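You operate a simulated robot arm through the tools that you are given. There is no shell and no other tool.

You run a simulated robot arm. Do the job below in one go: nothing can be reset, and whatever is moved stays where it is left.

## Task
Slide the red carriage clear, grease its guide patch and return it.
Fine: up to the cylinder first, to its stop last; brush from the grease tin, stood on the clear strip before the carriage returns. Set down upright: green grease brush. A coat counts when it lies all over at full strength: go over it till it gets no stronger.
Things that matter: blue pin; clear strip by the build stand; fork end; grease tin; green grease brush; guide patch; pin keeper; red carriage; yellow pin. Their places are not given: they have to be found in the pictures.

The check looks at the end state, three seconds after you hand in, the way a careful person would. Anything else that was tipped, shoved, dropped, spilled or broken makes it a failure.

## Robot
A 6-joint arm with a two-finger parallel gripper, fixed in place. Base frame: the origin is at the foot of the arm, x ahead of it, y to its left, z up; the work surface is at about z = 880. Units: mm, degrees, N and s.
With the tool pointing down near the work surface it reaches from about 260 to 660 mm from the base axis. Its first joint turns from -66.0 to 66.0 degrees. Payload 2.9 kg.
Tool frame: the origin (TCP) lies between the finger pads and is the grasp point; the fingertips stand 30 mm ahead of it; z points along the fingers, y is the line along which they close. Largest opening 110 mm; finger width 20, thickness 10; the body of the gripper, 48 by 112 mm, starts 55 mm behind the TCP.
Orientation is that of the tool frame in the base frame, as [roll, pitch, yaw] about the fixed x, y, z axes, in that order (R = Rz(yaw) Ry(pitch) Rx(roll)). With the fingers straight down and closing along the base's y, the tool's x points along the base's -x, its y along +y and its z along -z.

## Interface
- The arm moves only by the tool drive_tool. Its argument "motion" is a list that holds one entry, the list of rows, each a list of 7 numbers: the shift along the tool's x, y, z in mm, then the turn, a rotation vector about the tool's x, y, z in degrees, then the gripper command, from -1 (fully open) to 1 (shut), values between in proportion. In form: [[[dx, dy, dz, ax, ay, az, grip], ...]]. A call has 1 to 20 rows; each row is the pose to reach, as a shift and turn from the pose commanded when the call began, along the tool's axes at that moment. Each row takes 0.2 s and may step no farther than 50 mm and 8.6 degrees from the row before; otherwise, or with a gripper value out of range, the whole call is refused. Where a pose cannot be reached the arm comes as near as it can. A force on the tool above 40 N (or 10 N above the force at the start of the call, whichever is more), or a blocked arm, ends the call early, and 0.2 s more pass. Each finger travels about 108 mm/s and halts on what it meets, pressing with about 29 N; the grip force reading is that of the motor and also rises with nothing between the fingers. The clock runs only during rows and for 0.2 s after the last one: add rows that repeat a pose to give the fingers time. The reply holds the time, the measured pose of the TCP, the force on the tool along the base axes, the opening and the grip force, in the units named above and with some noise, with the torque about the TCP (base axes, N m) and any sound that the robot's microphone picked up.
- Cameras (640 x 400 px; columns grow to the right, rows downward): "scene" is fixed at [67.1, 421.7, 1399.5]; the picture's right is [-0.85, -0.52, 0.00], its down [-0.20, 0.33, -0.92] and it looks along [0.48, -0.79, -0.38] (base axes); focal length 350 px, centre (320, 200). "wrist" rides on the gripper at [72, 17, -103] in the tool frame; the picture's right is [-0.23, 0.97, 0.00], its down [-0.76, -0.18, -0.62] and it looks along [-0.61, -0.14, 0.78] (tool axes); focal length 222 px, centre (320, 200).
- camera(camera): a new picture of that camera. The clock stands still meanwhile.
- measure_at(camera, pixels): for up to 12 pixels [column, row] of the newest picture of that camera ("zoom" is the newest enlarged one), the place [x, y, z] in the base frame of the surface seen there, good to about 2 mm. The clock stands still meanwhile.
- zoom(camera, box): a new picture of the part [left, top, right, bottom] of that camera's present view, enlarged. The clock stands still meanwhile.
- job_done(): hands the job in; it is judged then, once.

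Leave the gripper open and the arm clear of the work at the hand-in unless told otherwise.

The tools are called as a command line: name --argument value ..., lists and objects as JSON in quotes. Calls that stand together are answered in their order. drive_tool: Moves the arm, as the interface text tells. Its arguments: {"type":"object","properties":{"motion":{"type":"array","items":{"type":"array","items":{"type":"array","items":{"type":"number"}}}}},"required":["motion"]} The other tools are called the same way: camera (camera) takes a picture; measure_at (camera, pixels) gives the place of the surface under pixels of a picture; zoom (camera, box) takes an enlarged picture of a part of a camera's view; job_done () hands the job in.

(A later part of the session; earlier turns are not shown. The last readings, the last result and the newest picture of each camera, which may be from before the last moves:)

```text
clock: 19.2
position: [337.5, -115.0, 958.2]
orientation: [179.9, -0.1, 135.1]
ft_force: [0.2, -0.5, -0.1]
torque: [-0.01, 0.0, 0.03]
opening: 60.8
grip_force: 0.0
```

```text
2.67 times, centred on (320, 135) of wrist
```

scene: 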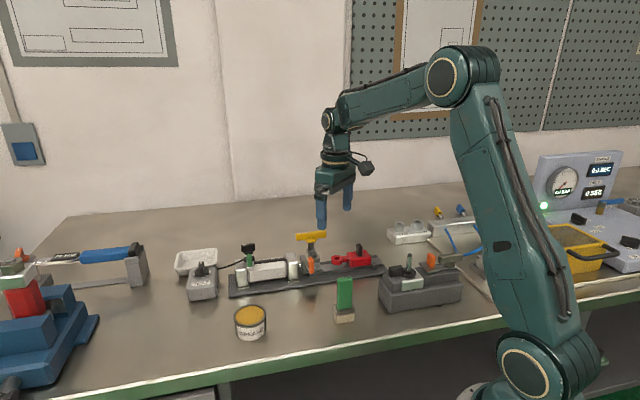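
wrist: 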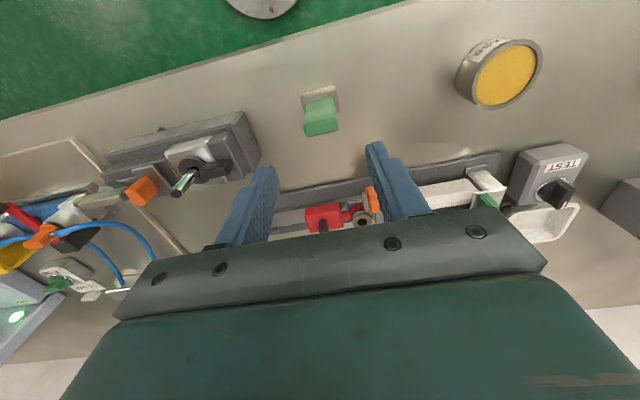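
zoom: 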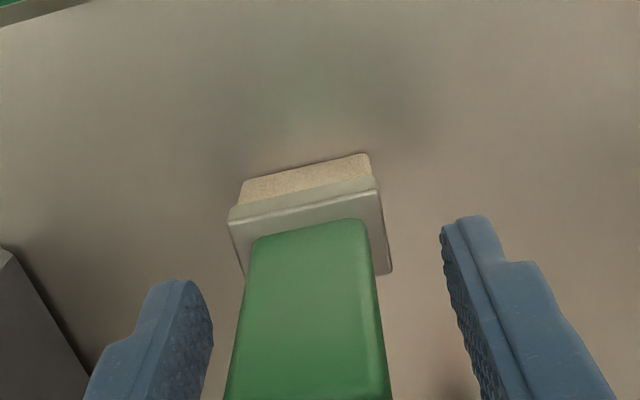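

The handle is between the fingers with space on both sides. I close gently on it.

drive_tool --motion '[[[0, 0, 0, 0, 0, 0, 0.2], [0, 0, 0, 0, 0, 0, 0.35], [0, 0, 0, 0, 0, 0, 0.5], [0, 0, 0, 0, 0, 0, 0.7], [0, 0, 0, 0, 0, 0, 1], [0, 0, 0, 0, 0, 0, 1], [0, 0, 0, 0, 0, 0, 1]]]'

zoom --camera "scene" --box '[300, 220, 400, 340]'

zoom --camera "wrist" --box '[220, 60, 420, 210]'

```text
clock: 20.8
position: [337.8, -116.4, 959.8]
orientation: [-180.0, 0.1, 134.9]
ft_force: [0.1, -0.2, -0.2]
torque: [0.01, 0.01, -0.02]
opening: 31.8
grip_force: 29.1
```

```text
3.33 times, centred on (350, 280) of scene
```

zoom: 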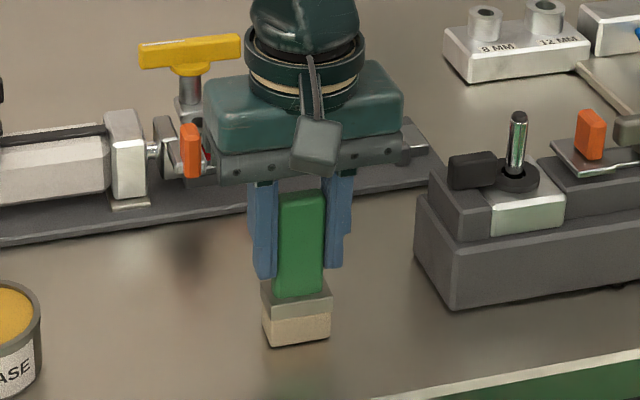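

```text
2.67 times, centred on (320, 135) of wrist
```

zoom: 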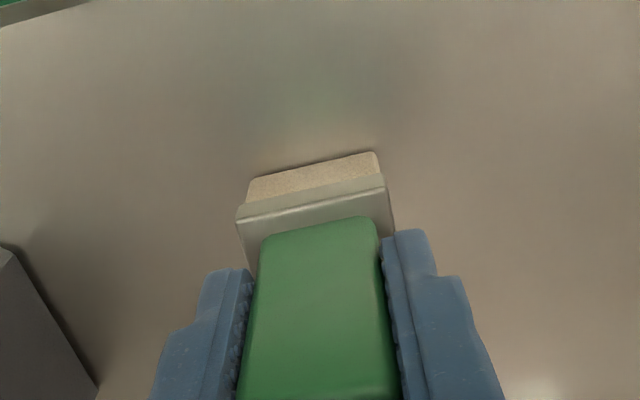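

The brush handle is held (opening 31.8 mm). I lift it 80 mm straight up.

drive_tool --motion '[[[0, 0, -5, 0, 0, 0, 1], [0, 0, -20, 0, 0, 0, 1], [0, 0, -40, 0, 0, 0, 1], [0, 0, -60, 0, 0, 0, 1], [0, 0, -80, 0, 0, 0, 1], [0, 0, -80, 0, 0, 0, 1]]]'

zoom --camera "scene" --box '[220, 180, 400, 340]'

zoom --camera "wrist" --box '[220, 60, 420, 210]'

camera --camera "wrist"

```text
clock: 22.2
position: [338.2, -113.5, 1038.8]
orientation: [-180.0, 0.0, 135.0]
ft_force: [0.1, 0.1, -0.9]
torque: [0.0, 0.03, -0.02]
opening: 31.8
grip_force: 28.9
```

```text
2.50 times, centred on (310, 260) of scene
```

zoom: 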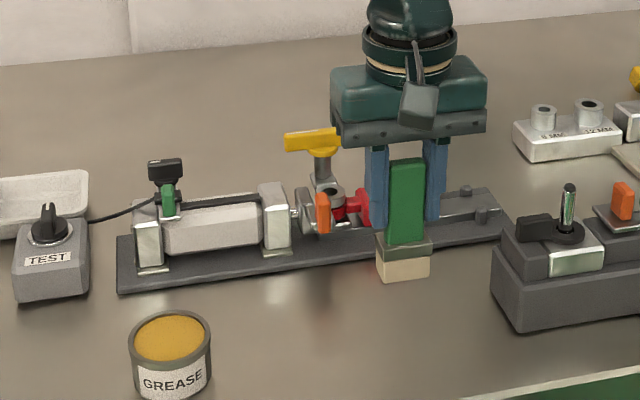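

```text
2.67 times, centred on (320, 135) of wrist
```

zoom: 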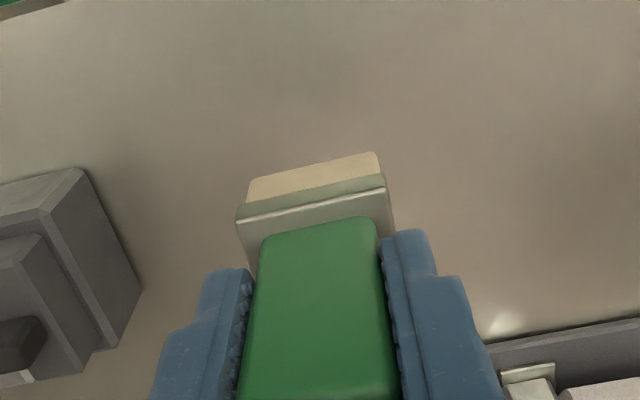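

```text
taken
```

wrist: 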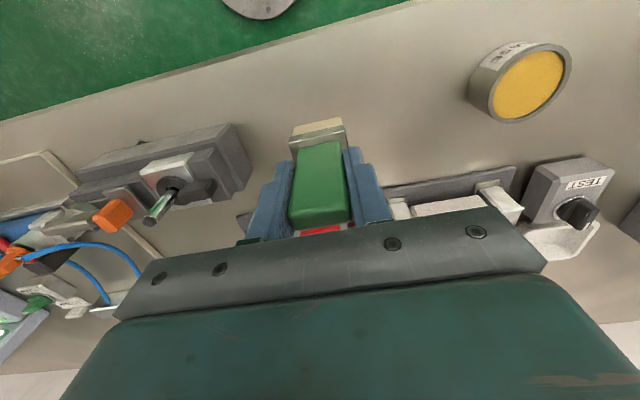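

The brush hangs straight. I measure the tin rim again in this wrist view (grease at about (527,85)) and the bristles' position.

zoom --camera "wrist" --box '[450, 30, 590, 140]'

measure_at --camera "zoom" --pixels '[[340, 260], [190, 320], [510, 160], [300, 180], [370, 330], [205, 370], [555, 130], [260, 420], [440, 80], [170, 340], [480, 300], [545, 180]]'

measure_at --camera "wrist" --pixels '[[296, 128], [340, 121], [318, 124], [318, 133], [296, 140], [342, 130], [330, 122], [305, 127]]'

```text
3.64 times, centred on (520, 85) of wrist
```

zoom: 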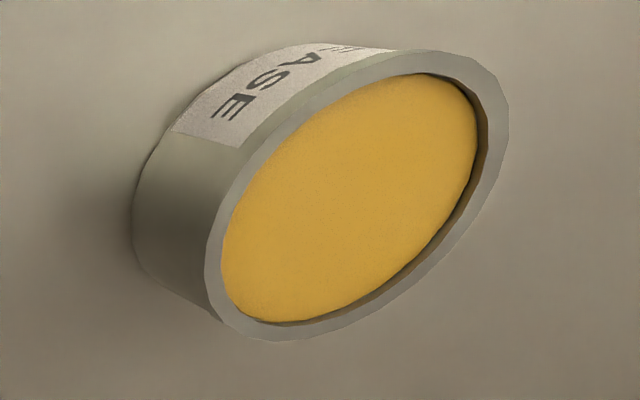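

```text
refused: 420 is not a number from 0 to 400
```

```text
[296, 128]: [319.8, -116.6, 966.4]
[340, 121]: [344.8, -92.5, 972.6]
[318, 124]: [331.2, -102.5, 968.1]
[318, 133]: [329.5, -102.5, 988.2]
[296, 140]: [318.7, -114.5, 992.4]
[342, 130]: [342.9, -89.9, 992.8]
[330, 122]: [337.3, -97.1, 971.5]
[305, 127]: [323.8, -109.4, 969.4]
```

The bristles measure about 35 × 21 mm, nearly centred below the TCP. One measuring row was out of the picture, so I repeat it for the tin.

measure_at --camera "zoom" --pixels '[[345, 200], [240, 270], [460, 130], [300, 140], [400, 250], [212, 285], [500, 110], [270, 330], [450, 60], [480, 180], [330, 310], [300, 110]]'

```text
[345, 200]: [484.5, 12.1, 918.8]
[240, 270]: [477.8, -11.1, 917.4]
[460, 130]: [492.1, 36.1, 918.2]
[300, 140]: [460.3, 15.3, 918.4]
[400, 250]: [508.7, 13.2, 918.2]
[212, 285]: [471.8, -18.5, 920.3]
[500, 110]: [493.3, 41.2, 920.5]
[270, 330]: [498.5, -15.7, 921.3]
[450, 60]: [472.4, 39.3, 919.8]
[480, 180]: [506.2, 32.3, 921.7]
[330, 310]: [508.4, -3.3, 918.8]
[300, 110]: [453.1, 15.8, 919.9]
```

The tin centre is about (483.5,11.5), grease surface z≈918.4, rim ≈920.5, inner radius ≈27 mm. I carry the brush over to it at the present height (tip ≈ z 960).

drive_tool --motion '[[[-3, 38, 0, 0, 0, 0, 1], [-6, 76, 0, 0, 0, 0, 1], [-9, 114, 0, 0, 0, 0, 1], [-12, 152, 0, 0, 0, 0, 1], [-14.7, 189.5, 0, 0, 0, 0, 1], [-14.7, 189.5, 0, 0, 0, 0, 1], [-14.7, 189.5, 0, 0, 0, 0, 1]]]'

camera --camera "wrist"

zoom --camera "wrist" --box '[240, 80, 400, 200]'

zoom --camera "scene" --box '[200, 220, 320, 350]'

```text
clock: 23.8
position: [481.1, 11.4, 1039.2]
orientation: [180.0, -0.1, 135.0]
ft_force: [-0.8, -0.3, -1.4]
torque: [0.0, 0.01, 0.0]
opening: 31.6
grip_force: 29.4
```

```text
taken
```

wrist: 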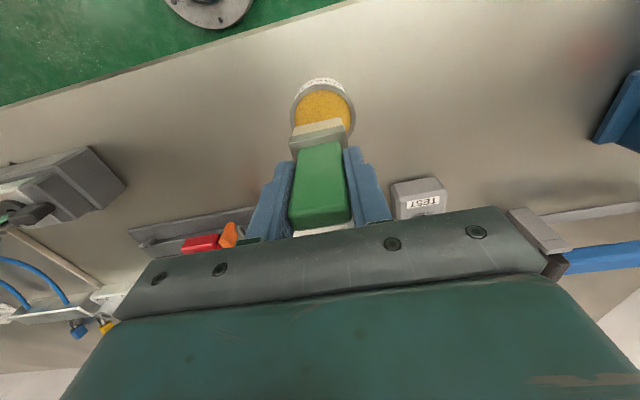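

```text
3.33 times, centred on (320, 140) of wrist
```

zoom: 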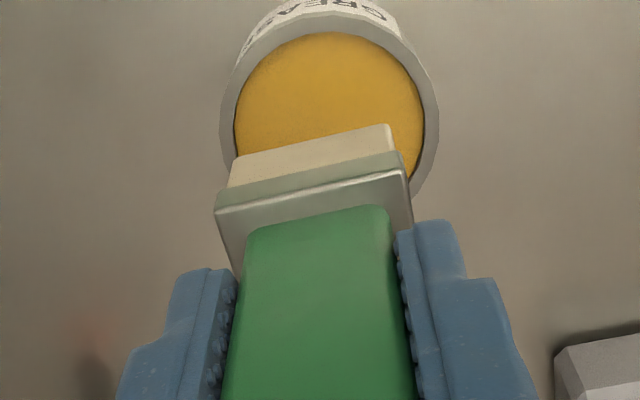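

```text
3.08 times, centred on (260, 285) of scene
```

zoom: 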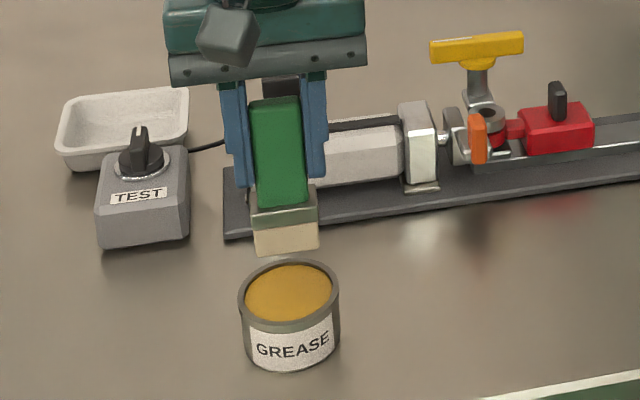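

I measure the bristle edges and tin rim in this view to check the centring.

measure_at --camera "zoom" --pixels '[[235, 170], [388, 135], [310, 155], [310, 170], [240, 60], [330, 30], [420, 80], [428, 150], [230, 110], [330, 80], [226, 145], [300, 20]]'

zoom --camera "scene" --box '[210, 280, 310, 350]'

measure_at --camera "zoom" --pixels '[[255, 105], [160, 150], [345, 150], [258, 60], [255, 185], [180, 100], [330, 100], [150, 140], [355, 140], [260, 150]]'

```text
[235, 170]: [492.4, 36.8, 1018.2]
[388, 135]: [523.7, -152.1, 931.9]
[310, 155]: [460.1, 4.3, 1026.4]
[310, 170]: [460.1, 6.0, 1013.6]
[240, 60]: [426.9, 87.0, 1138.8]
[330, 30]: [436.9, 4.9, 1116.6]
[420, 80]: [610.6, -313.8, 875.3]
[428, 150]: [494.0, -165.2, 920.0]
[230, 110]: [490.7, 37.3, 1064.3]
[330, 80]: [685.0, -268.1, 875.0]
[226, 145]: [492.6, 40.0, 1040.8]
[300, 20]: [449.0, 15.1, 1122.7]
```

```text
5.71 times, centred on (260, 315) of scene
```

zoom: 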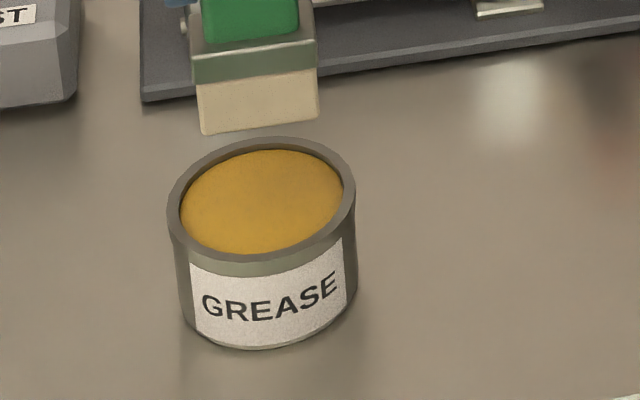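

```text
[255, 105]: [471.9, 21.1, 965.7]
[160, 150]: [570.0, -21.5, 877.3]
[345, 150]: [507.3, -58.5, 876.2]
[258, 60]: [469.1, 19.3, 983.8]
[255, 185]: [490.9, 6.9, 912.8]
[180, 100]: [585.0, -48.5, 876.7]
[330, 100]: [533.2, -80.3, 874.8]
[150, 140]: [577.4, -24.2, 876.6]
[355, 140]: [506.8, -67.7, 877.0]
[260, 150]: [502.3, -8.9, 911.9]
```

In the scene zoom the bristles' middle (column 259) is right above the tin's middle (column 261), and depth agrees too. I lower the brush until the tip is about at the grease surface.

drive_tool --motion '[[[-0.5, 0.5, 12, 0, 0, 0, 1], [-1, 0.5, 24, 0, 0, 0, 1], [-1, 0.5, 34, 0, 0, 0, 1], [-1, 0.5, 40, 0, 0, 0, 1], [-1, 0.5, 44, 0, 0, 0, 1], [-1, 0.5, 44, 0, 0, 0, 1]]]'

zoom --camera "scene" --box '[200, 270, 310, 350]'

zoom --camera "wrist" --box '[240, 80, 400, 200]'

```text
clock: 25.2
position: [483.4, 9.5, 995.6]
orientation: [-180.0, 0.1, 135.0]
ft_force: [-0.8, 0.6, 3.6]
torque: [0.04, 0.13, -0.02]
opening: 31.4
grip_force: 28.8
```

```text
5.00 times, centred on (255, 310) of scene
```

zoom: 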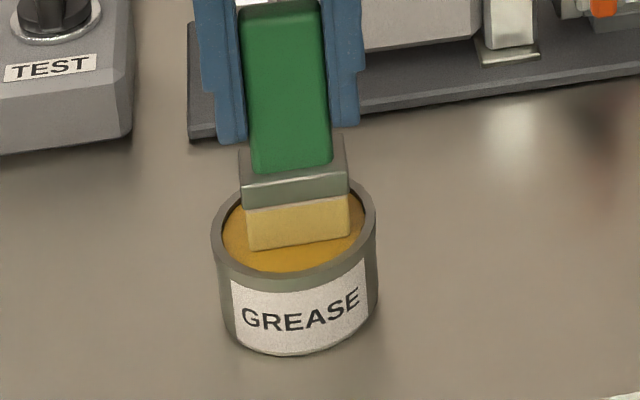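

```text
3.33 times, centred on (320, 140) of wrist
```

zoom: 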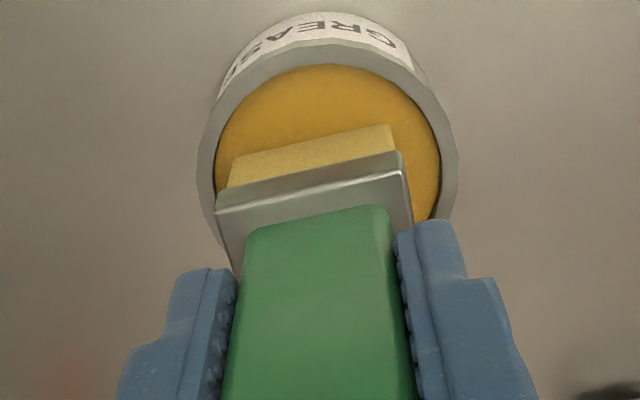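

The bristles have turned yellow: they are taking up grease at a 5 N touch. I press 2 mm deeper and hold a moment for a full load.

drive_tool --motion '[[[0, 0, 1, 0, 0, 0, 1], [0, 0, 2, 0, 0, 0, 1], [0, 0, 2, 0, 0, 0, 1], [0, 0, 2, 0, 0, 0, 1], [0, 0, 2, 0, 0, 0, 1]]]'

zoom --camera "scene" --box '[200, 270, 310, 350]'

```text
clock: 26.4
position: [483.9, 9.5, 992.7]
orientation: [179.9, 0.1, 135.0]
ft_force: [-0.2, -3.8, 20.7]
torque: [-0.36, 0.0, 0.0]
opening: 31.8
grip_force: 29.1
```

```text
5.00 times, centred on (255, 310) of scene
```

zoom: 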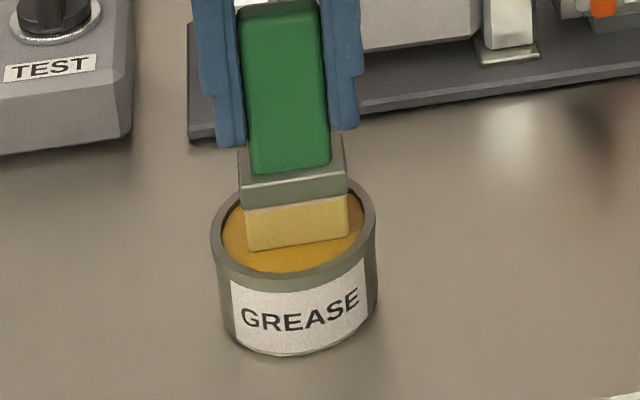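

20 N shows the grease surface is firm; the brush is loaded. I lift clear now, and measure the pin block's height at the right of the path.

drive_tool --motion '[[[0, 0, -5, 0, 0, 0, 1], [0, 0, -25, 0, 0, 0, 1], [0, 0, -45, 0, 0, 0, 1], [0, 0, -65, 0, 0, 0, 1], [0, 0, -65, 0, 0, 0, 1]]]'

camera --camera "scene"

measure_at --camera "scene" --pixels '[[409, 255], [409, 268], [382, 278], [396, 270], [431, 258], [395, 305], [380, 290], [420, 300], [445, 285], [405, 283], [398, 272], [375, 268]]'

zoom --camera "scene" --box '[200, 220, 320, 340]'

zoom --camera "wrist" --box '[240, 60, 400, 200]'

```text
clock: 27.6
position: [484.0, 11.5, 1058.3]
orientation: [180.0, -0.1, 135.0]
ft_force: [0.6, -1.3, -1.3]
torque: [-0.02, -0.01, 0.01]
opening: 31.8
grip_force: 29.4
```

```text
taken
```

scene: 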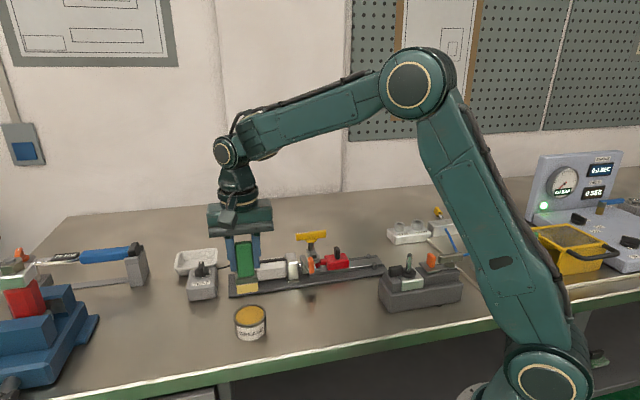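

```text
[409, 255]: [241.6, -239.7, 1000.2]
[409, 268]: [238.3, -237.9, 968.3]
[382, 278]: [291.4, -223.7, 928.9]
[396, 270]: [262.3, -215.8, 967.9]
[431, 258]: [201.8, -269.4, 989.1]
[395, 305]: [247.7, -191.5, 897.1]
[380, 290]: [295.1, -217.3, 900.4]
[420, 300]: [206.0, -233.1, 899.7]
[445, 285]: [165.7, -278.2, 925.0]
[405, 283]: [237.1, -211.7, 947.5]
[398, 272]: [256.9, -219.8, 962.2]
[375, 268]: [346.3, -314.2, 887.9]
```

```text
3.33 times, centred on (260, 280) of scene
```

zoom: 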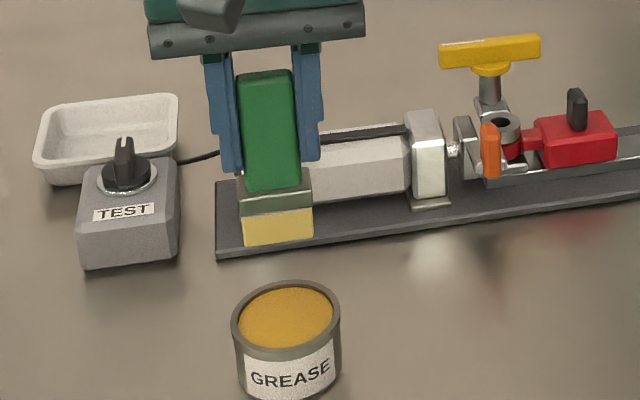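

```text
2.86 times, centred on (320, 130) of wrist
```

zoom: 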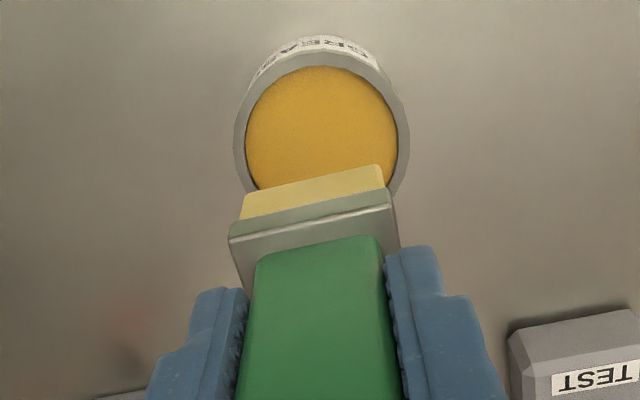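

The bristles are evenly yellow and the brush is clear of the tin. The pin block lies at the near right (pin top z≈1000 at (242,-240)), so I carry the brush along the front at this height, well past the orange tab, and then over to the bare rail.

drive_tool --motion '[[[-1, -40, -2, 0, 0, 0, 1], [-2, -80, -4, 0, 0, 0, 1], [-3, -120, -5, 0, 0, 0, 1], [-4, -160, -5, 0, 0, 0, 1], [-6, -195, -5, 0, 0, 0, 1], [-6, -220, -5, 0, 0, 0, 1], [-40, -238, -5, 0, 0, 0, 1], [-80, -255, -5, 0, 0, 0, 1], [-120, -272, -5, 0, 0, 0, 1], [-160, -288, -5, 0, 0, 0, 1], [-160, -288, -5, 0, 0, 0, 1]]]'

camera --camera "wrist"

zoom --camera "wrist" --box '[220, 60, 420, 200]'

zoom --camera "scene" --box '[290, 200, 410, 290]'

```text
clock: 30.0
position: [393.3, -309.7, 1063.7]
orientation: [180.0, 0.0, 135.0]
ft_force: [-0.5, -0.3, -1.8]
torque: [-0.01, 0.02, 0.0]
opening: 31.8
grip_force: 29.1
```

```text
taken
```

wrist: 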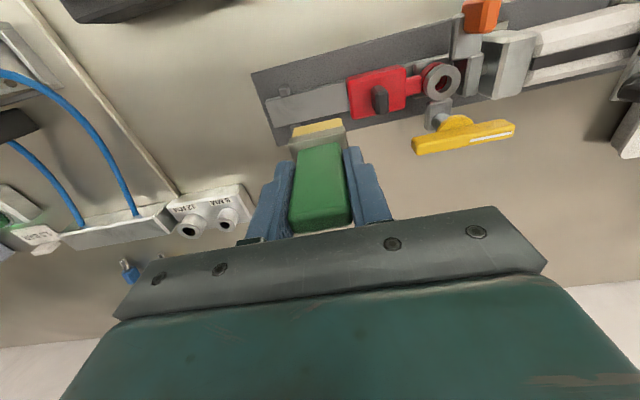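

```text
2.86 times, centred on (320, 130) of wrist
```

zoom: 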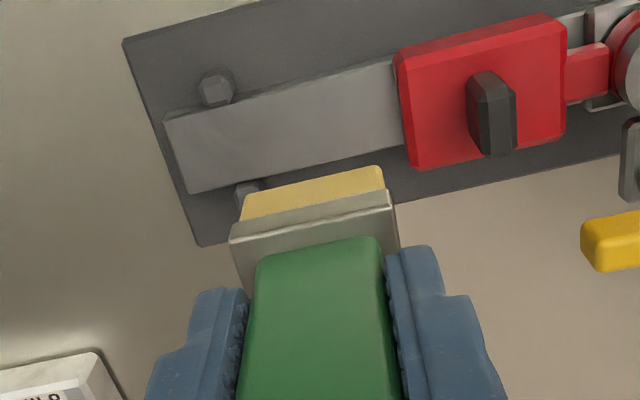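

```text
4.44 times, centred on (350, 245) of scene
```

zoom: 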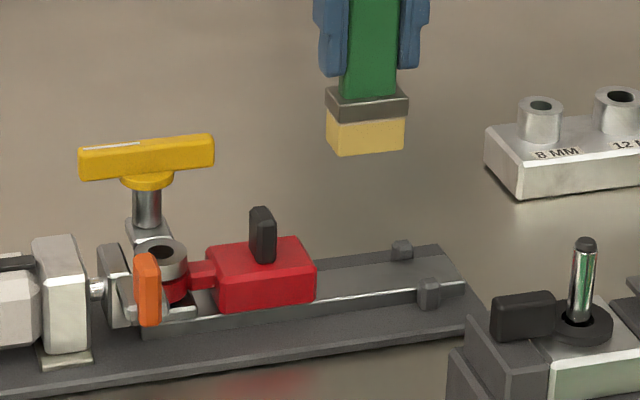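

The brush hangs above the bare rail, between the carriage end (scene zoom column 315) and the posts (418). I lower it to just above the rail with a small shift toward the rail's centre.

drive_tool --motion '[[[1, 1, 25, 0, 0, 0, 1], [2, 1.5, 50, 0, 0, 0, 1], [2, 1.5, 68, 0, 0, 0, 1], [2, 1.5, 80, 0, 0, 0, 1], [2, 1.5, 80, 0, 0, 0, 1]]]'

zoom --camera "scene" --box '[320, 230, 400, 290]'

zoom --camera "wrist" --box '[220, 60, 420, 200]'

```text
clock: 31.2
position: [393.7, -304.9, 983.2]
orientation: [179.9, 0.0, 135.2]
ft_force: [0.1, 0.1, -0.5]
torque: [0.03, 0.01, 0.0]
opening: 31.6
grip_force: 28.8
```

```text
6.67 times, centred on (360, 260) of scene
```

zoom: 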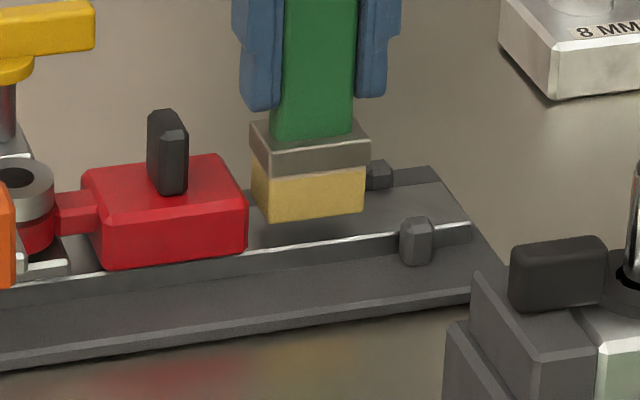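

```text
2.86 times, centred on (320, 130) of wrist
```

zoom: 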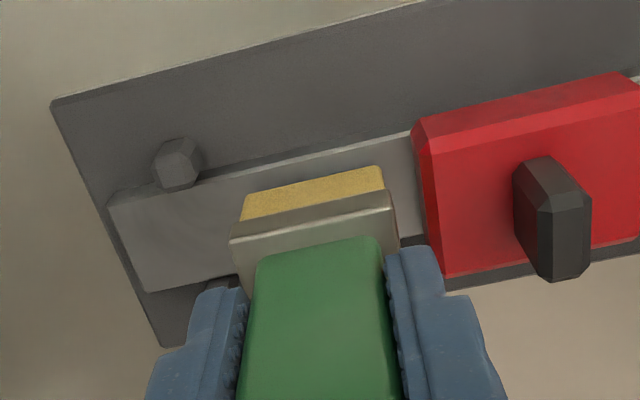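

The tip is about 6 mm above the rail, with ~10 mm to the carriage. I lower to a light touch.

drive_tool --motion '[[[0, 0, 3, 0, 0, 0, 1], [0, 0, 5, 0, 0, 0, 1], [0, 0, 6, 0, 0, 0, 1], [0, 0, 6, 0, 0, 0, 1]]]'

```text
clock: 32.2
position: [392.0, -305.3, 976.8]
orientation: [180.0, 0.0, 135.1]
ft_force: [0.4, -0.3, -0.6]
torque: [0.02, -0.01, -0.02]
opening: 31.6
grip_force: 29.1
```

No contact yet (z 976.8, force ≈0). I go 1.5 mm lower.

drive_tool --motion '[[[0, 0, 0.7, 0, 0, 0, 1], [0, 0, 1.5, 0, 0, 0, 1], [0, 0, 1.5, 0, 0, 0, 1]]]'

zoom --camera "scene" --box '[320, 230, 400, 290]'

```text
clock: 33.0
position: [392.8, -305.2, 975.6]
orientation: [179.9, -0.1, 135.0]
ft_force: [-0.3, 0.6, -0.6]
torque: [0.03, 0.02, -0.03]
opening: 31.8
grip_force: 28.8
```

```text
6.67 times, centred on (360, 260) of scene
```

zoom: 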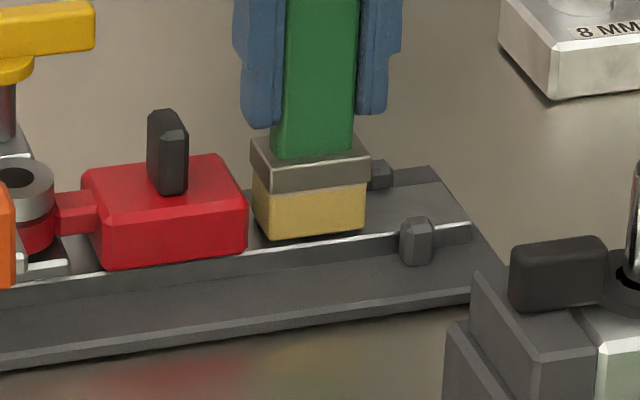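

Looks like it is just about touching. I lower 1 mm more and check the force.

drive_tool --motion '[[[0, 0, 0.5, 0, 0, 0, 1], [0, 0, 1, 0, 0, 0, 1], [0, 0, 1, 0, 0, 0, 1]]]'

```text
clock: 33.8
position: [392.4, -304.3, 975.5]
orientation: [180.0, 0.0, 135.0]
ft_force: [-0.8, 0.6, -0.9]
torque: [0.01, 0.03, 0.03]
opening: 31.6
grip_force: 29.0
```

Still free. I lower another 1.2 mm.

drive_tool --motion '[[[0, 0, 0.6, 0, 0, 0, 1], [0, 0, 1.2, 0, 0, 0, 1], [0, 0, 1.2, 0, 0, 0, 1]]]'

```text
clock: 34.6
position: [393.5, -305.5, 975.3]
orientation: [-180.0, 0.1, 135.0]
ft_force: [-2.0, 4.2, 13.8]
torque: [0.22, 0.2, 0.02]
opening: 31.7
grip_force: 29.2
```

Contact: about 14 N. I ease back 0.6 mm for a gentler press and stroke ±10 mm along the rail with ±5 mm across it.

drive_tool --motion '[[[0, 0, -0.6, 0, 0, 0, 1], [0, -5, -0.6, 0, 0, 0, 1], [0, -10, -0.6, 0, 0, 0, 1], [0, -4, -0.6, 0, 0, 0, 1], [0, 3, -0.6, 0, 0, 0, 1], [0, 9, -0.6, 0, 0, 0, 1], [4, 9, -0.6, 0, 0, 0, 1], [4, 3, -0.6, 0, 0, 0, 1], [4, -4, -0.6, 0, 0, 0, 1], [4, -10, -0.6, 0, 0, 0, 1], [0, -10, -0.6, 0, 0, 0, 1], [-4, -10, -0.6, 0, 0, 0, 1], [-4, -4, -0.6, 0, 0, 0, 1], [-4, 3, -0.6, 0, 0, 0, 1], [-4, 9, -0.6, 0, 0, 0, 1], [0, 9, -0.6, 0, 0, 0, 1], [0, 0, -0.6, 0, 0, 0, 1]]]'

zoom --camera "scene" --box '[320, 230, 400, 290]'

zoom --camera "wrist" --box '[220, 60, 420, 200]'

```text
clock: 38.2
position: [393.4, -304.8, 975.9]
orientation: [179.9, 0.2, 135.2]
ft_force: [4.6, 4.8, 18.5]
torque: [0.15, -0.19, -0.02]
opening: 31.7
grip_force: 28.8
```

```text
6.67 times, centred on (360, 260) of scene
```

zoom: 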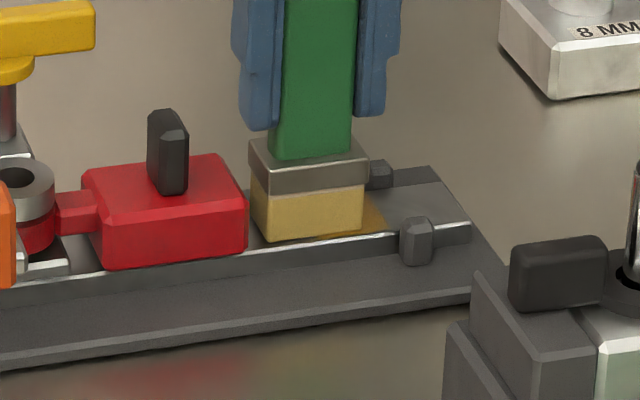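

```text
2.86 times, centred on (320, 130) of wrist
```

zoom: 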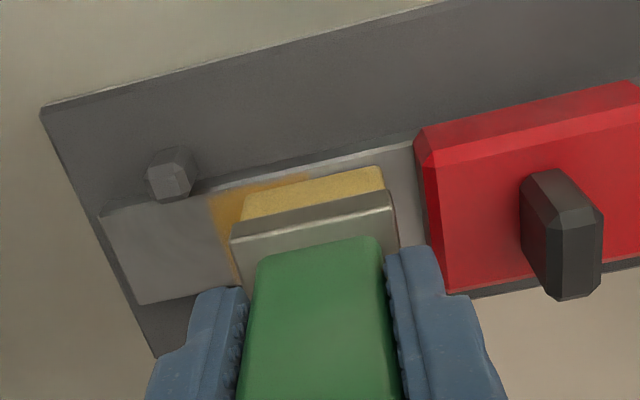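

Grease is showing on the rail (wrist zoom (225,205)). I lift 60 mm and shift aside to inspect the coat.

drive_tool --motion '[[[0, 0, -5, 0, 0, 0, 1], [0, 0, -30, 0, 0, 0, 1], [0, 0, -60, 0, 0, 0, 1], [0, 0, -80, 0, 0, 0, 1], [-30, 0, -80, 0, 0, 0, 1], [-45, 0, -80, 0, 0, 0, 1], [-45, 0, -80, 0, 0, 0, 1]]]'

zoom --camera "scene" --box '[330, 240, 400, 285]'

camera --camera "wrist"

zoom --camera "wrist" --box '[240, 30, 380, 130]'

```text
clock: 39.8
position: [423.7, -335.4, 1056.7]
orientation: [179.9, 0.0, 135.0]
ft_force: [-0.1, 0.1, -0.9]
torque: [0.01, -0.02, 0.0]
opening: 31.8
grip_force: 29.0
```

```text
8.89 times, centred on (365, 262) of scene
```

zoom: 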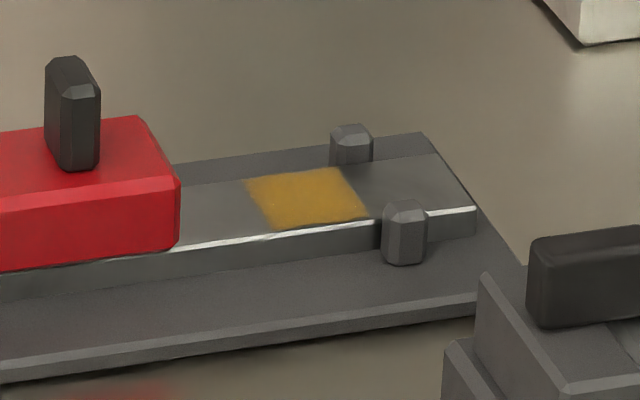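

```text
taken
```

wrist: 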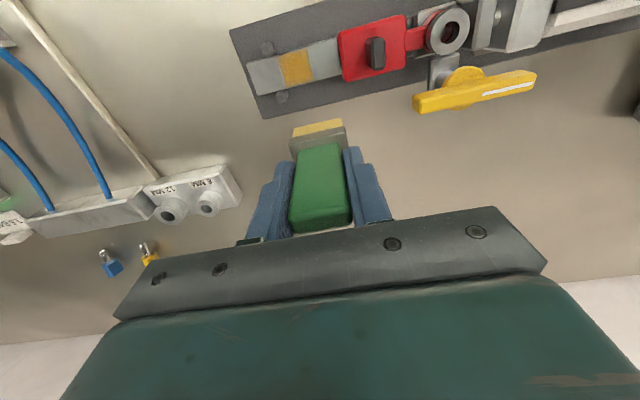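

```text
4.00 times, centred on (310, 80) of wrist
```

zoom: 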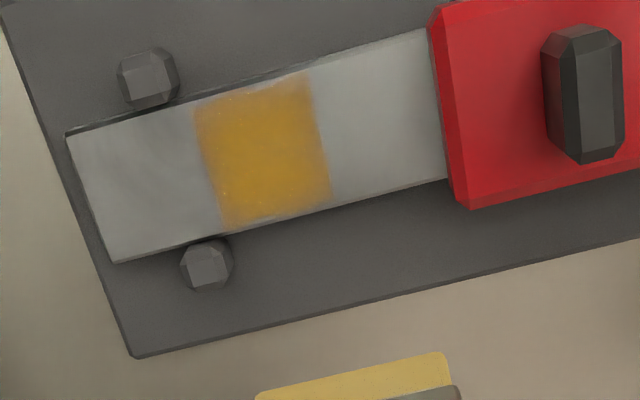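

The coat shows as an orange rectangle on the rail (wrist zoom (195,105)–(330,215)); edges look thinner. I measure its corners.

measure_at --camera "zoom" --pixels '[[197, 105], [308, 78], [222, 225], [330, 195], [262, 152], [195, 125], [320, 130], [260, 90], [280, 212], [150, 115], [180, 250], [435, 110]]'

zoom --camera "wrist" --box '[270, 40, 330, 100]'

```text
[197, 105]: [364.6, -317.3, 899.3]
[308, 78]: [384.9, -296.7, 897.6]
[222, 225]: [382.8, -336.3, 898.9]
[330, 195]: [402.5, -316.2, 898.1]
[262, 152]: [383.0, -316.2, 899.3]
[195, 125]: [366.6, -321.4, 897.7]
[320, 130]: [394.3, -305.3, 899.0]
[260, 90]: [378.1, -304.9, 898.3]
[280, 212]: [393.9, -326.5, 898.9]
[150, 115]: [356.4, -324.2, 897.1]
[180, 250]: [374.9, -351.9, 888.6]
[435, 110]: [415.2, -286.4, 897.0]
```

```text
6.67 times, centred on (300, 70) of wrist
```

zoom: 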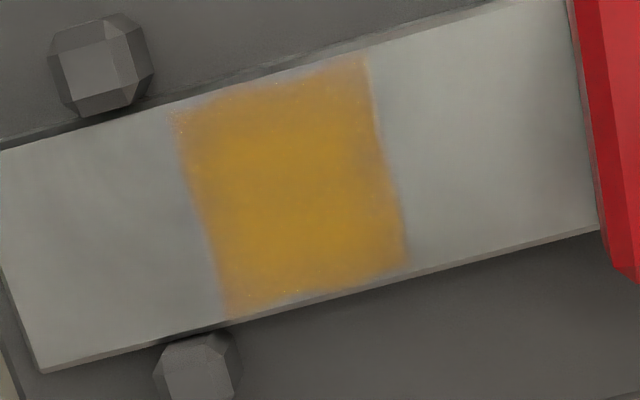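

The coat spans about 29 × 26 mm, and its left limit may just be where my strokes ended, so I'll brush further toward the posts too (between them, across within ±4 mm). I come back over the rail and lower to just above touch.

drive_tool --motion '[[[22, -8, 0, 0, 0, 0, 1], [45, -16, 0, 0, 0, 0, 1], [45, -16, 30, 0, 0, 0, 1], [45, -16, 60, 0, 0, 0, 1], [45, -16, 74, 0, 0, 0, 1], [45, -16, 79, 0, 0, 0, 1], [45, -16, 79, 0, 0, 0, 1]]]'

zoom --camera "scene" --box '[330, 230, 400, 285]'

zoom --camera "wrist" --box '[220, 60, 420, 200]'

```text
clock: 41.4
position: [381.3, -317.0, 976.6]
orientation: [-180.0, 0.0, 135.0]
ft_force: [0.7, 0.1, -0.6]
torque: [0.03, 0.0, 0.0]
opening: 31.6
grip_force: 28.7
```

```text
7.27 times, centred on (365, 258) of scene
```

zoom: 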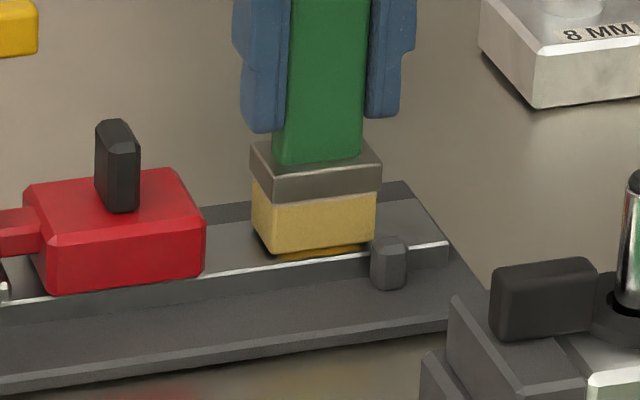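

```text
2.86 times, centred on (320, 130) of wrist
```

zoom: 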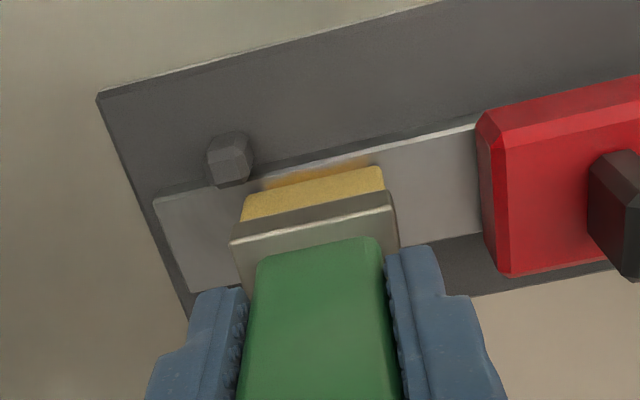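

The brush is right over the coat. I measure the bristles' front edge relative to the rail edge and posts to choose safe sideways limits.

zoom --camera "wrist" --box '[270, 90, 370, 160]'

measure_at --camera "zoom" --pixels '[[200, 195], [200, 220], [300, 170], [420, 145], [120, 225], [450, 160], [250, 150], [350, 125], [150, 170], [85, 135], [60, 230], [455, 190]]'

```text
5.71 times, centred on (320, 125) of wrist
```

zoom: 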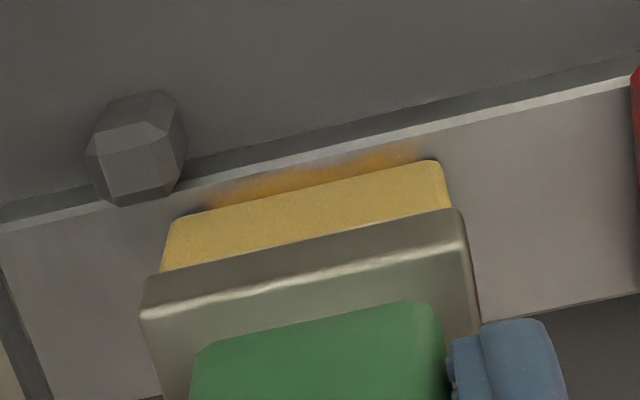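

```text
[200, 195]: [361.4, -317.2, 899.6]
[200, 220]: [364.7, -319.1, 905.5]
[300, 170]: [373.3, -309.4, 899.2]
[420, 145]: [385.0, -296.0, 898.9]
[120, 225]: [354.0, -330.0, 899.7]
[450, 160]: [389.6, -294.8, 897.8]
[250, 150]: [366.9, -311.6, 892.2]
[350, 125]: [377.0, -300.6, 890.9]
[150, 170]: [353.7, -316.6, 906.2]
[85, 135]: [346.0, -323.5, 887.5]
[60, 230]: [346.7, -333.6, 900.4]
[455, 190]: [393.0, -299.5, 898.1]
```

The bristles span about 36 × 21 mm; at the posts I may shift about -2.5 to +4 mm across. I now stroke over the whole bare area, from between the posts out to the middle, at light pressure.

drive_tool --motion '[[[0, 0, 1.0, 0, 0, 0, 1], [0, -8, 1.0, 0, 0, 0, 1], [0, -16, 1.0, 0, 0, 0, 1], [0, -24, 1.0, 0, 0, 0, 1], [3.5, -24, 1.0, 0, 0, 0, 1], [3.5, -16, 1.0, 0, 0, 0, 1], [3.5, -8, 1.0, 0, 0, 0, 1], [3.5, 0, 1.0, 0, 0, 0, 1], [6, 7, 1.0, 0, 0, 0, 1], [6, 14, 1.0, 0, 0, 0, 1], [6, 7, 1.0, 0, 0, 0, 1], [2, 0, 1.0, 0, 0, 0, 1], [-2, 0, 1.0, 0, 0, 0, 1], [-2, 8, 1.0, 0, 0, 0, 1], [-4, 14, 1.0, 0, 0, 0, 1], [-4, 7, 1.0, 0, 0, 0, 1], [-2, 0, 1.0, 0, 0, 0, 1], [-2, -10, 1.0, 0, 0, 0, 1], [-2, -20, 1.0, 0, 0, 0, 1], [0, -10, 1.0, 0, 0, 0, 1]]]'

zoom --camera "scene" --box '[330, 230, 400, 285]'

zoom --camera "wrist" --box '[220, 60, 420, 200]'

```text
clock: 45.6
position: [372.4, -324.0, 974.6]
orientation: [-179.9, 0.1, 134.7]
ft_force: [-2.2, -4.0, 13.4]
torque: [-0.26, 0.08, 0.0]
opening: 31.7
grip_force: 29.0
```

```text
7.27 times, centred on (365, 258) of scene
```

zoom: 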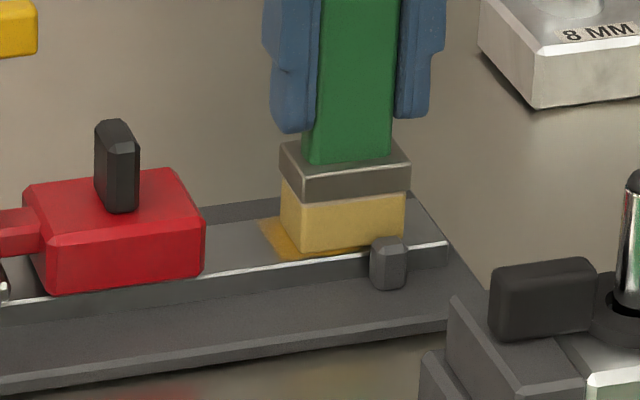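

```text
2.86 times, centred on (320, 130) of wrist
```

zoom: 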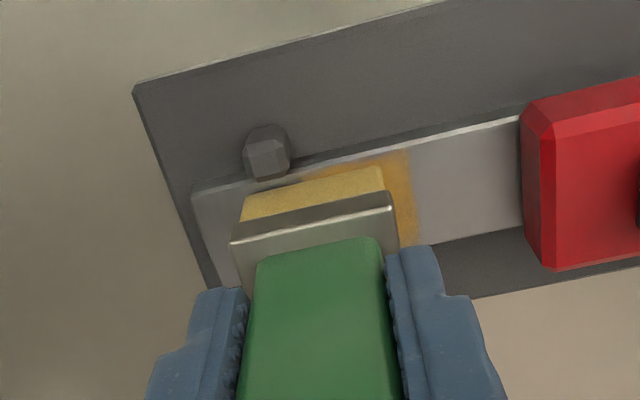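

All strokes ran at about 14 N. I lift and step aside to see the coat again.

drive_tool --motion '[[[0, 0, -5, 0, 0, 0, 1], [0, 0, -30, 0, 0, 0, 1], [0, 0, -60, 0, 0, 0, 1], [0, 0, -80, 0, 0, 0, 1], [-30, 10, -80, 0, 0, 0, 1], [-45, 20, -80, 0, 0, 0, 1], [-45, 20, -80, 0, 0, 0, 1]]]'

zoom --camera "scene" --box '[330, 240, 400, 285]'

camera --camera "wrist"

zoom --camera "wrist" --box '[260, 30, 340, 100]'

```text
clock: 47.2
position: [420.1, -340.7, 1054.0]
orientation: [-179.9, -0.1, 135.0]
ft_force: [0.0, -0.4, -0.6]
torque: [-0.01, 0.01, -0.01]
opening: 31.7
grip_force: 29.3
```

```text
8.89 times, centred on (365, 262) of scene
```

zoom: 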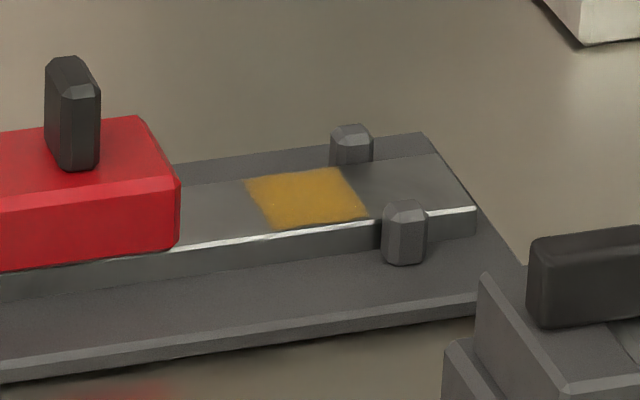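

```text
taken
```

wrist: 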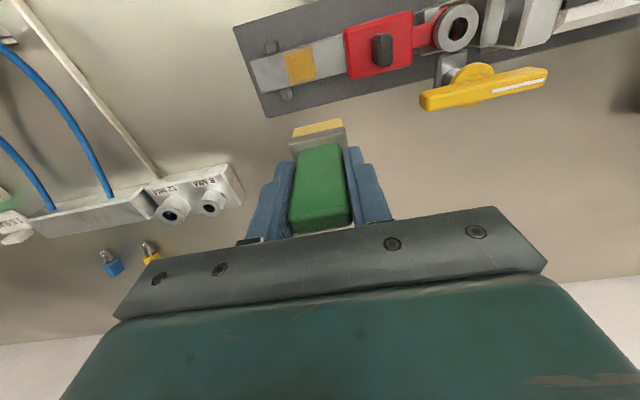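

```text
5.71 times, centred on (300, 65) of wrist
```

zoom: 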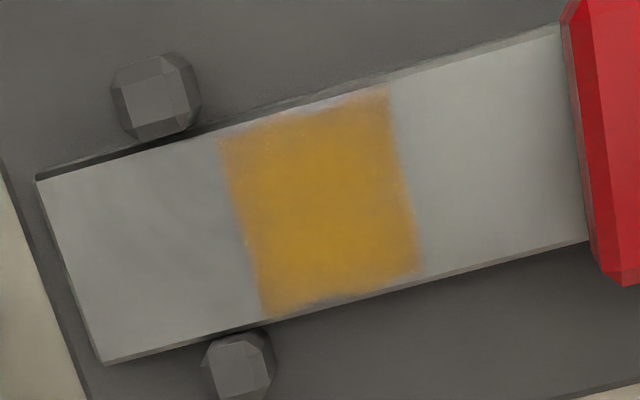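

The painted area kept the same outline (about 30 × 27 mm between the posts and the mid-rail), so that is the patch; the edges have filled in. I go over it again several times to bring it to full strength.

drive_tool --motion '[[[22, -4, 0, 0, 0, 0, 1], [45, -6, 0, 0, 0, 0, 1], [45, -6, 35, 0, 0, 0, 1], [45, -6, 65, 0, 0, 0, 1], [45, -6, 77, 0, 0, 0, 1], [45, -6, 80, 0, 0, 0, 1], [50, -4, 80, 0, 0, 0, 1], [51, 3, 80, 0, 0, 0, 1], [51, -4, 80, 0, 0, 0, 1], [48, -10, 80, 0, 0, 0, 1], [48, -2, 80, 0, 0, 0, 1], [45, -10, 80, 0, 0, 0, 1], [45, -2, 80, 0, 0, 0, 1], [42.5, -10, 80, 0, 0, 0, 1], [41, -3, 80, 0, 0, 0, 1], [41, 3, 80, 0, 0, 0, 1], [41, -4, 80, 0, 0, 0, 1], [43, -8, 80, 0, 0, 0, 1], [47, -8, 80, 0, 0, 0, 1], [45, -2, 80, 0, 0, 0, 1]]]'

drive_tool --motion '[[[0, -3, 0, 0, 0, 0, 1], [5, -2, 0, 0, 0, 0, 1], [6, 4, 0, 0, 0, 0, 1], [6, -2, 0, 0, 0, 0, 1], [3, -8, 0, 0, 0, 0, 1], [3, 2, 0, 0, 0, 0, 1], [0, -8, 0, 0, 0, 0, 1], [0, 2, 0, 0, 0, 0, 1], [-2.5, -8, 0, 0, 0, 0, 1], [-4, -1, 0, 0, 0, 0, 1], [-4, 4, 0, 0, 0, 0, 1], [-4, -1, 0, 0, 0, 0, 1], [0, -3, 0, 0, 0, 0, 1], [0, -3, -5, 0, 0, 0, 1], [0, -3, -30, 0, 0, 0, 1], [0, -3, -60, 0, 0, 0, 1], [0, -3, -80, 0, 0, 0, 1], [-25, 0, -80, 0, 0, 0, 1], [-45, 2, -80, 0, 0, 0, 1], [-45, 2, -80, 0, 0, 0, 1]]]'

zoom --camera "scene" --box '[330, 240, 400, 285]'

camera --camera "wrist"

zoom --camera "wrist" --box '[260, 30, 340, 100]'

```text
clock: 51.4
position: [386.7, -311.2, 974.3]
orientation: [-179.9, 0.0, 134.9]
ft_force: [-3.7, -1.8, 12.0]
torque: [-0.21, 0.17, -0.01]
opening: 31.7
grip_force: 28.9
```

```text
clock: 55.6
position: [420.5, -341.3, 1055.4]
orientation: [180.0, -0.1, 135.0]
ft_force: [0.2, 0.7, -1.8]
torque: [0.02, -0.02, 0.01]
opening: 31.8
grip_force: 29.1
```

```text
8.89 times, centred on (365, 262) of scene
```

zoom: 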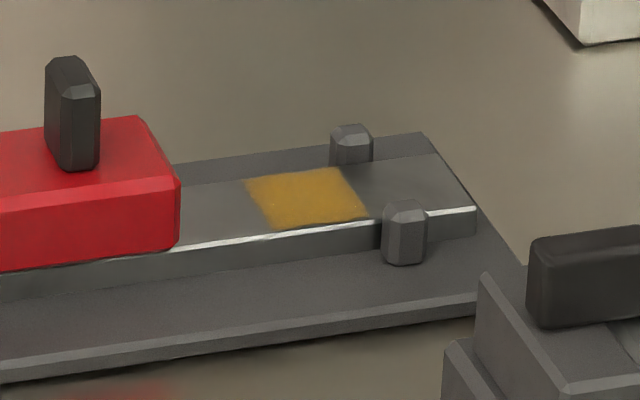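

```text
taken
```

wrist: 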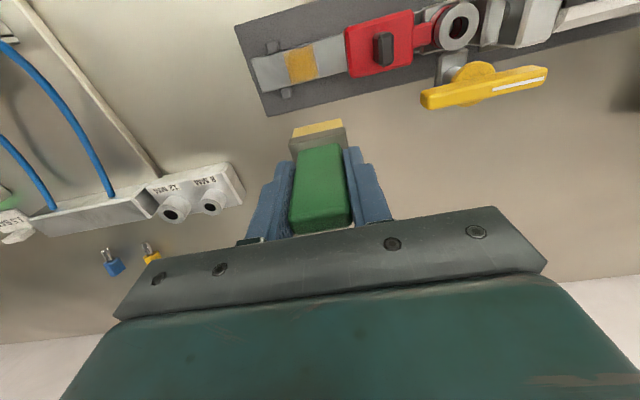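

```text
5.71 times, centred on (300, 65) of wrist
```

zoom: 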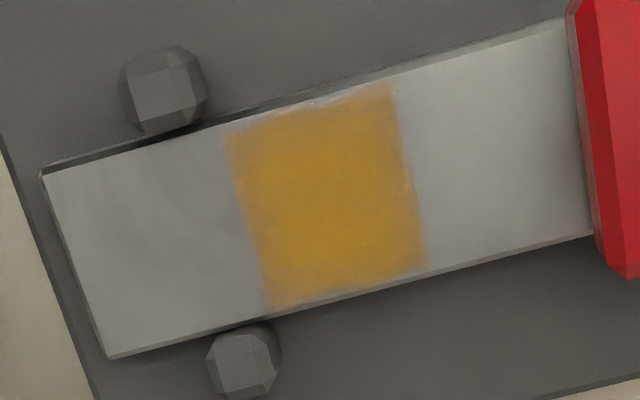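

The coat looks even and unchanged by the last two passes. I zoom in harder to compare its evenness and the bristles' load.

zoom --camera "wrist" --box '[278, 38, 330, 88]'

zoom --camera "wrist" --box '[280, 110, 360, 160]'

zoom --camera "scene" --box '[350, 250, 380, 272]'

zoom --camera "scene" --box '[310, 180, 400, 260]'

```text
8.00 times, centred on (304, 63) of wrist
```

zoom: 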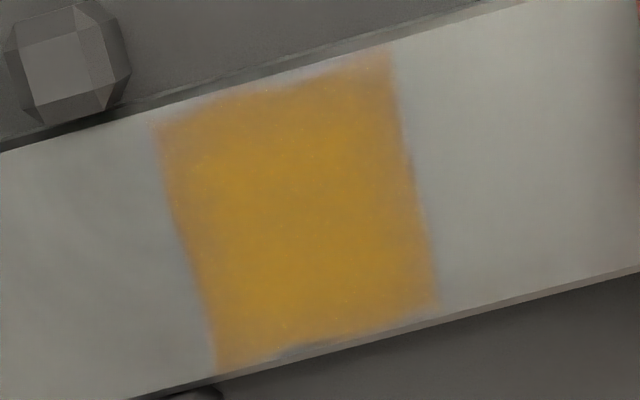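

```text
8.00 times, centred on (320, 135) of wrist
```

zoom: 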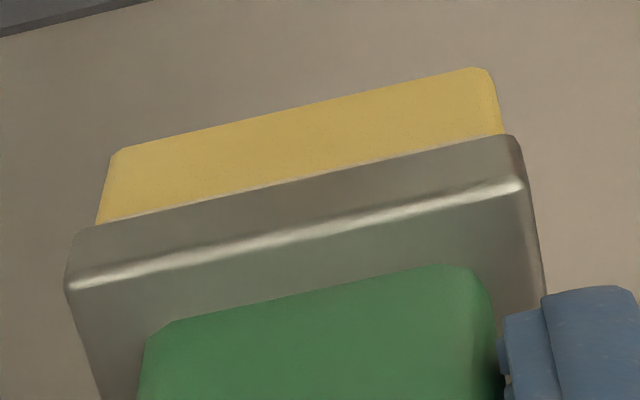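

```text
16.00 times, centred on (365, 261) of scene
```

zoom: 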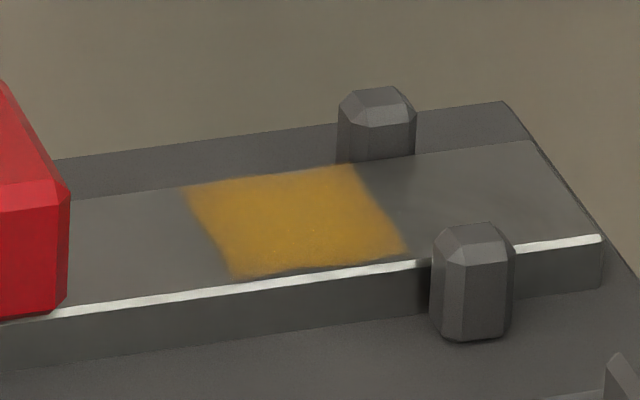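

```text
5.00 times, centred on (355, 220) of scene
```

zoom: 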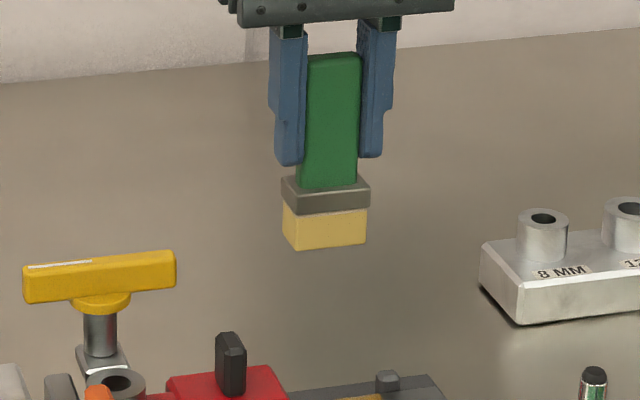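

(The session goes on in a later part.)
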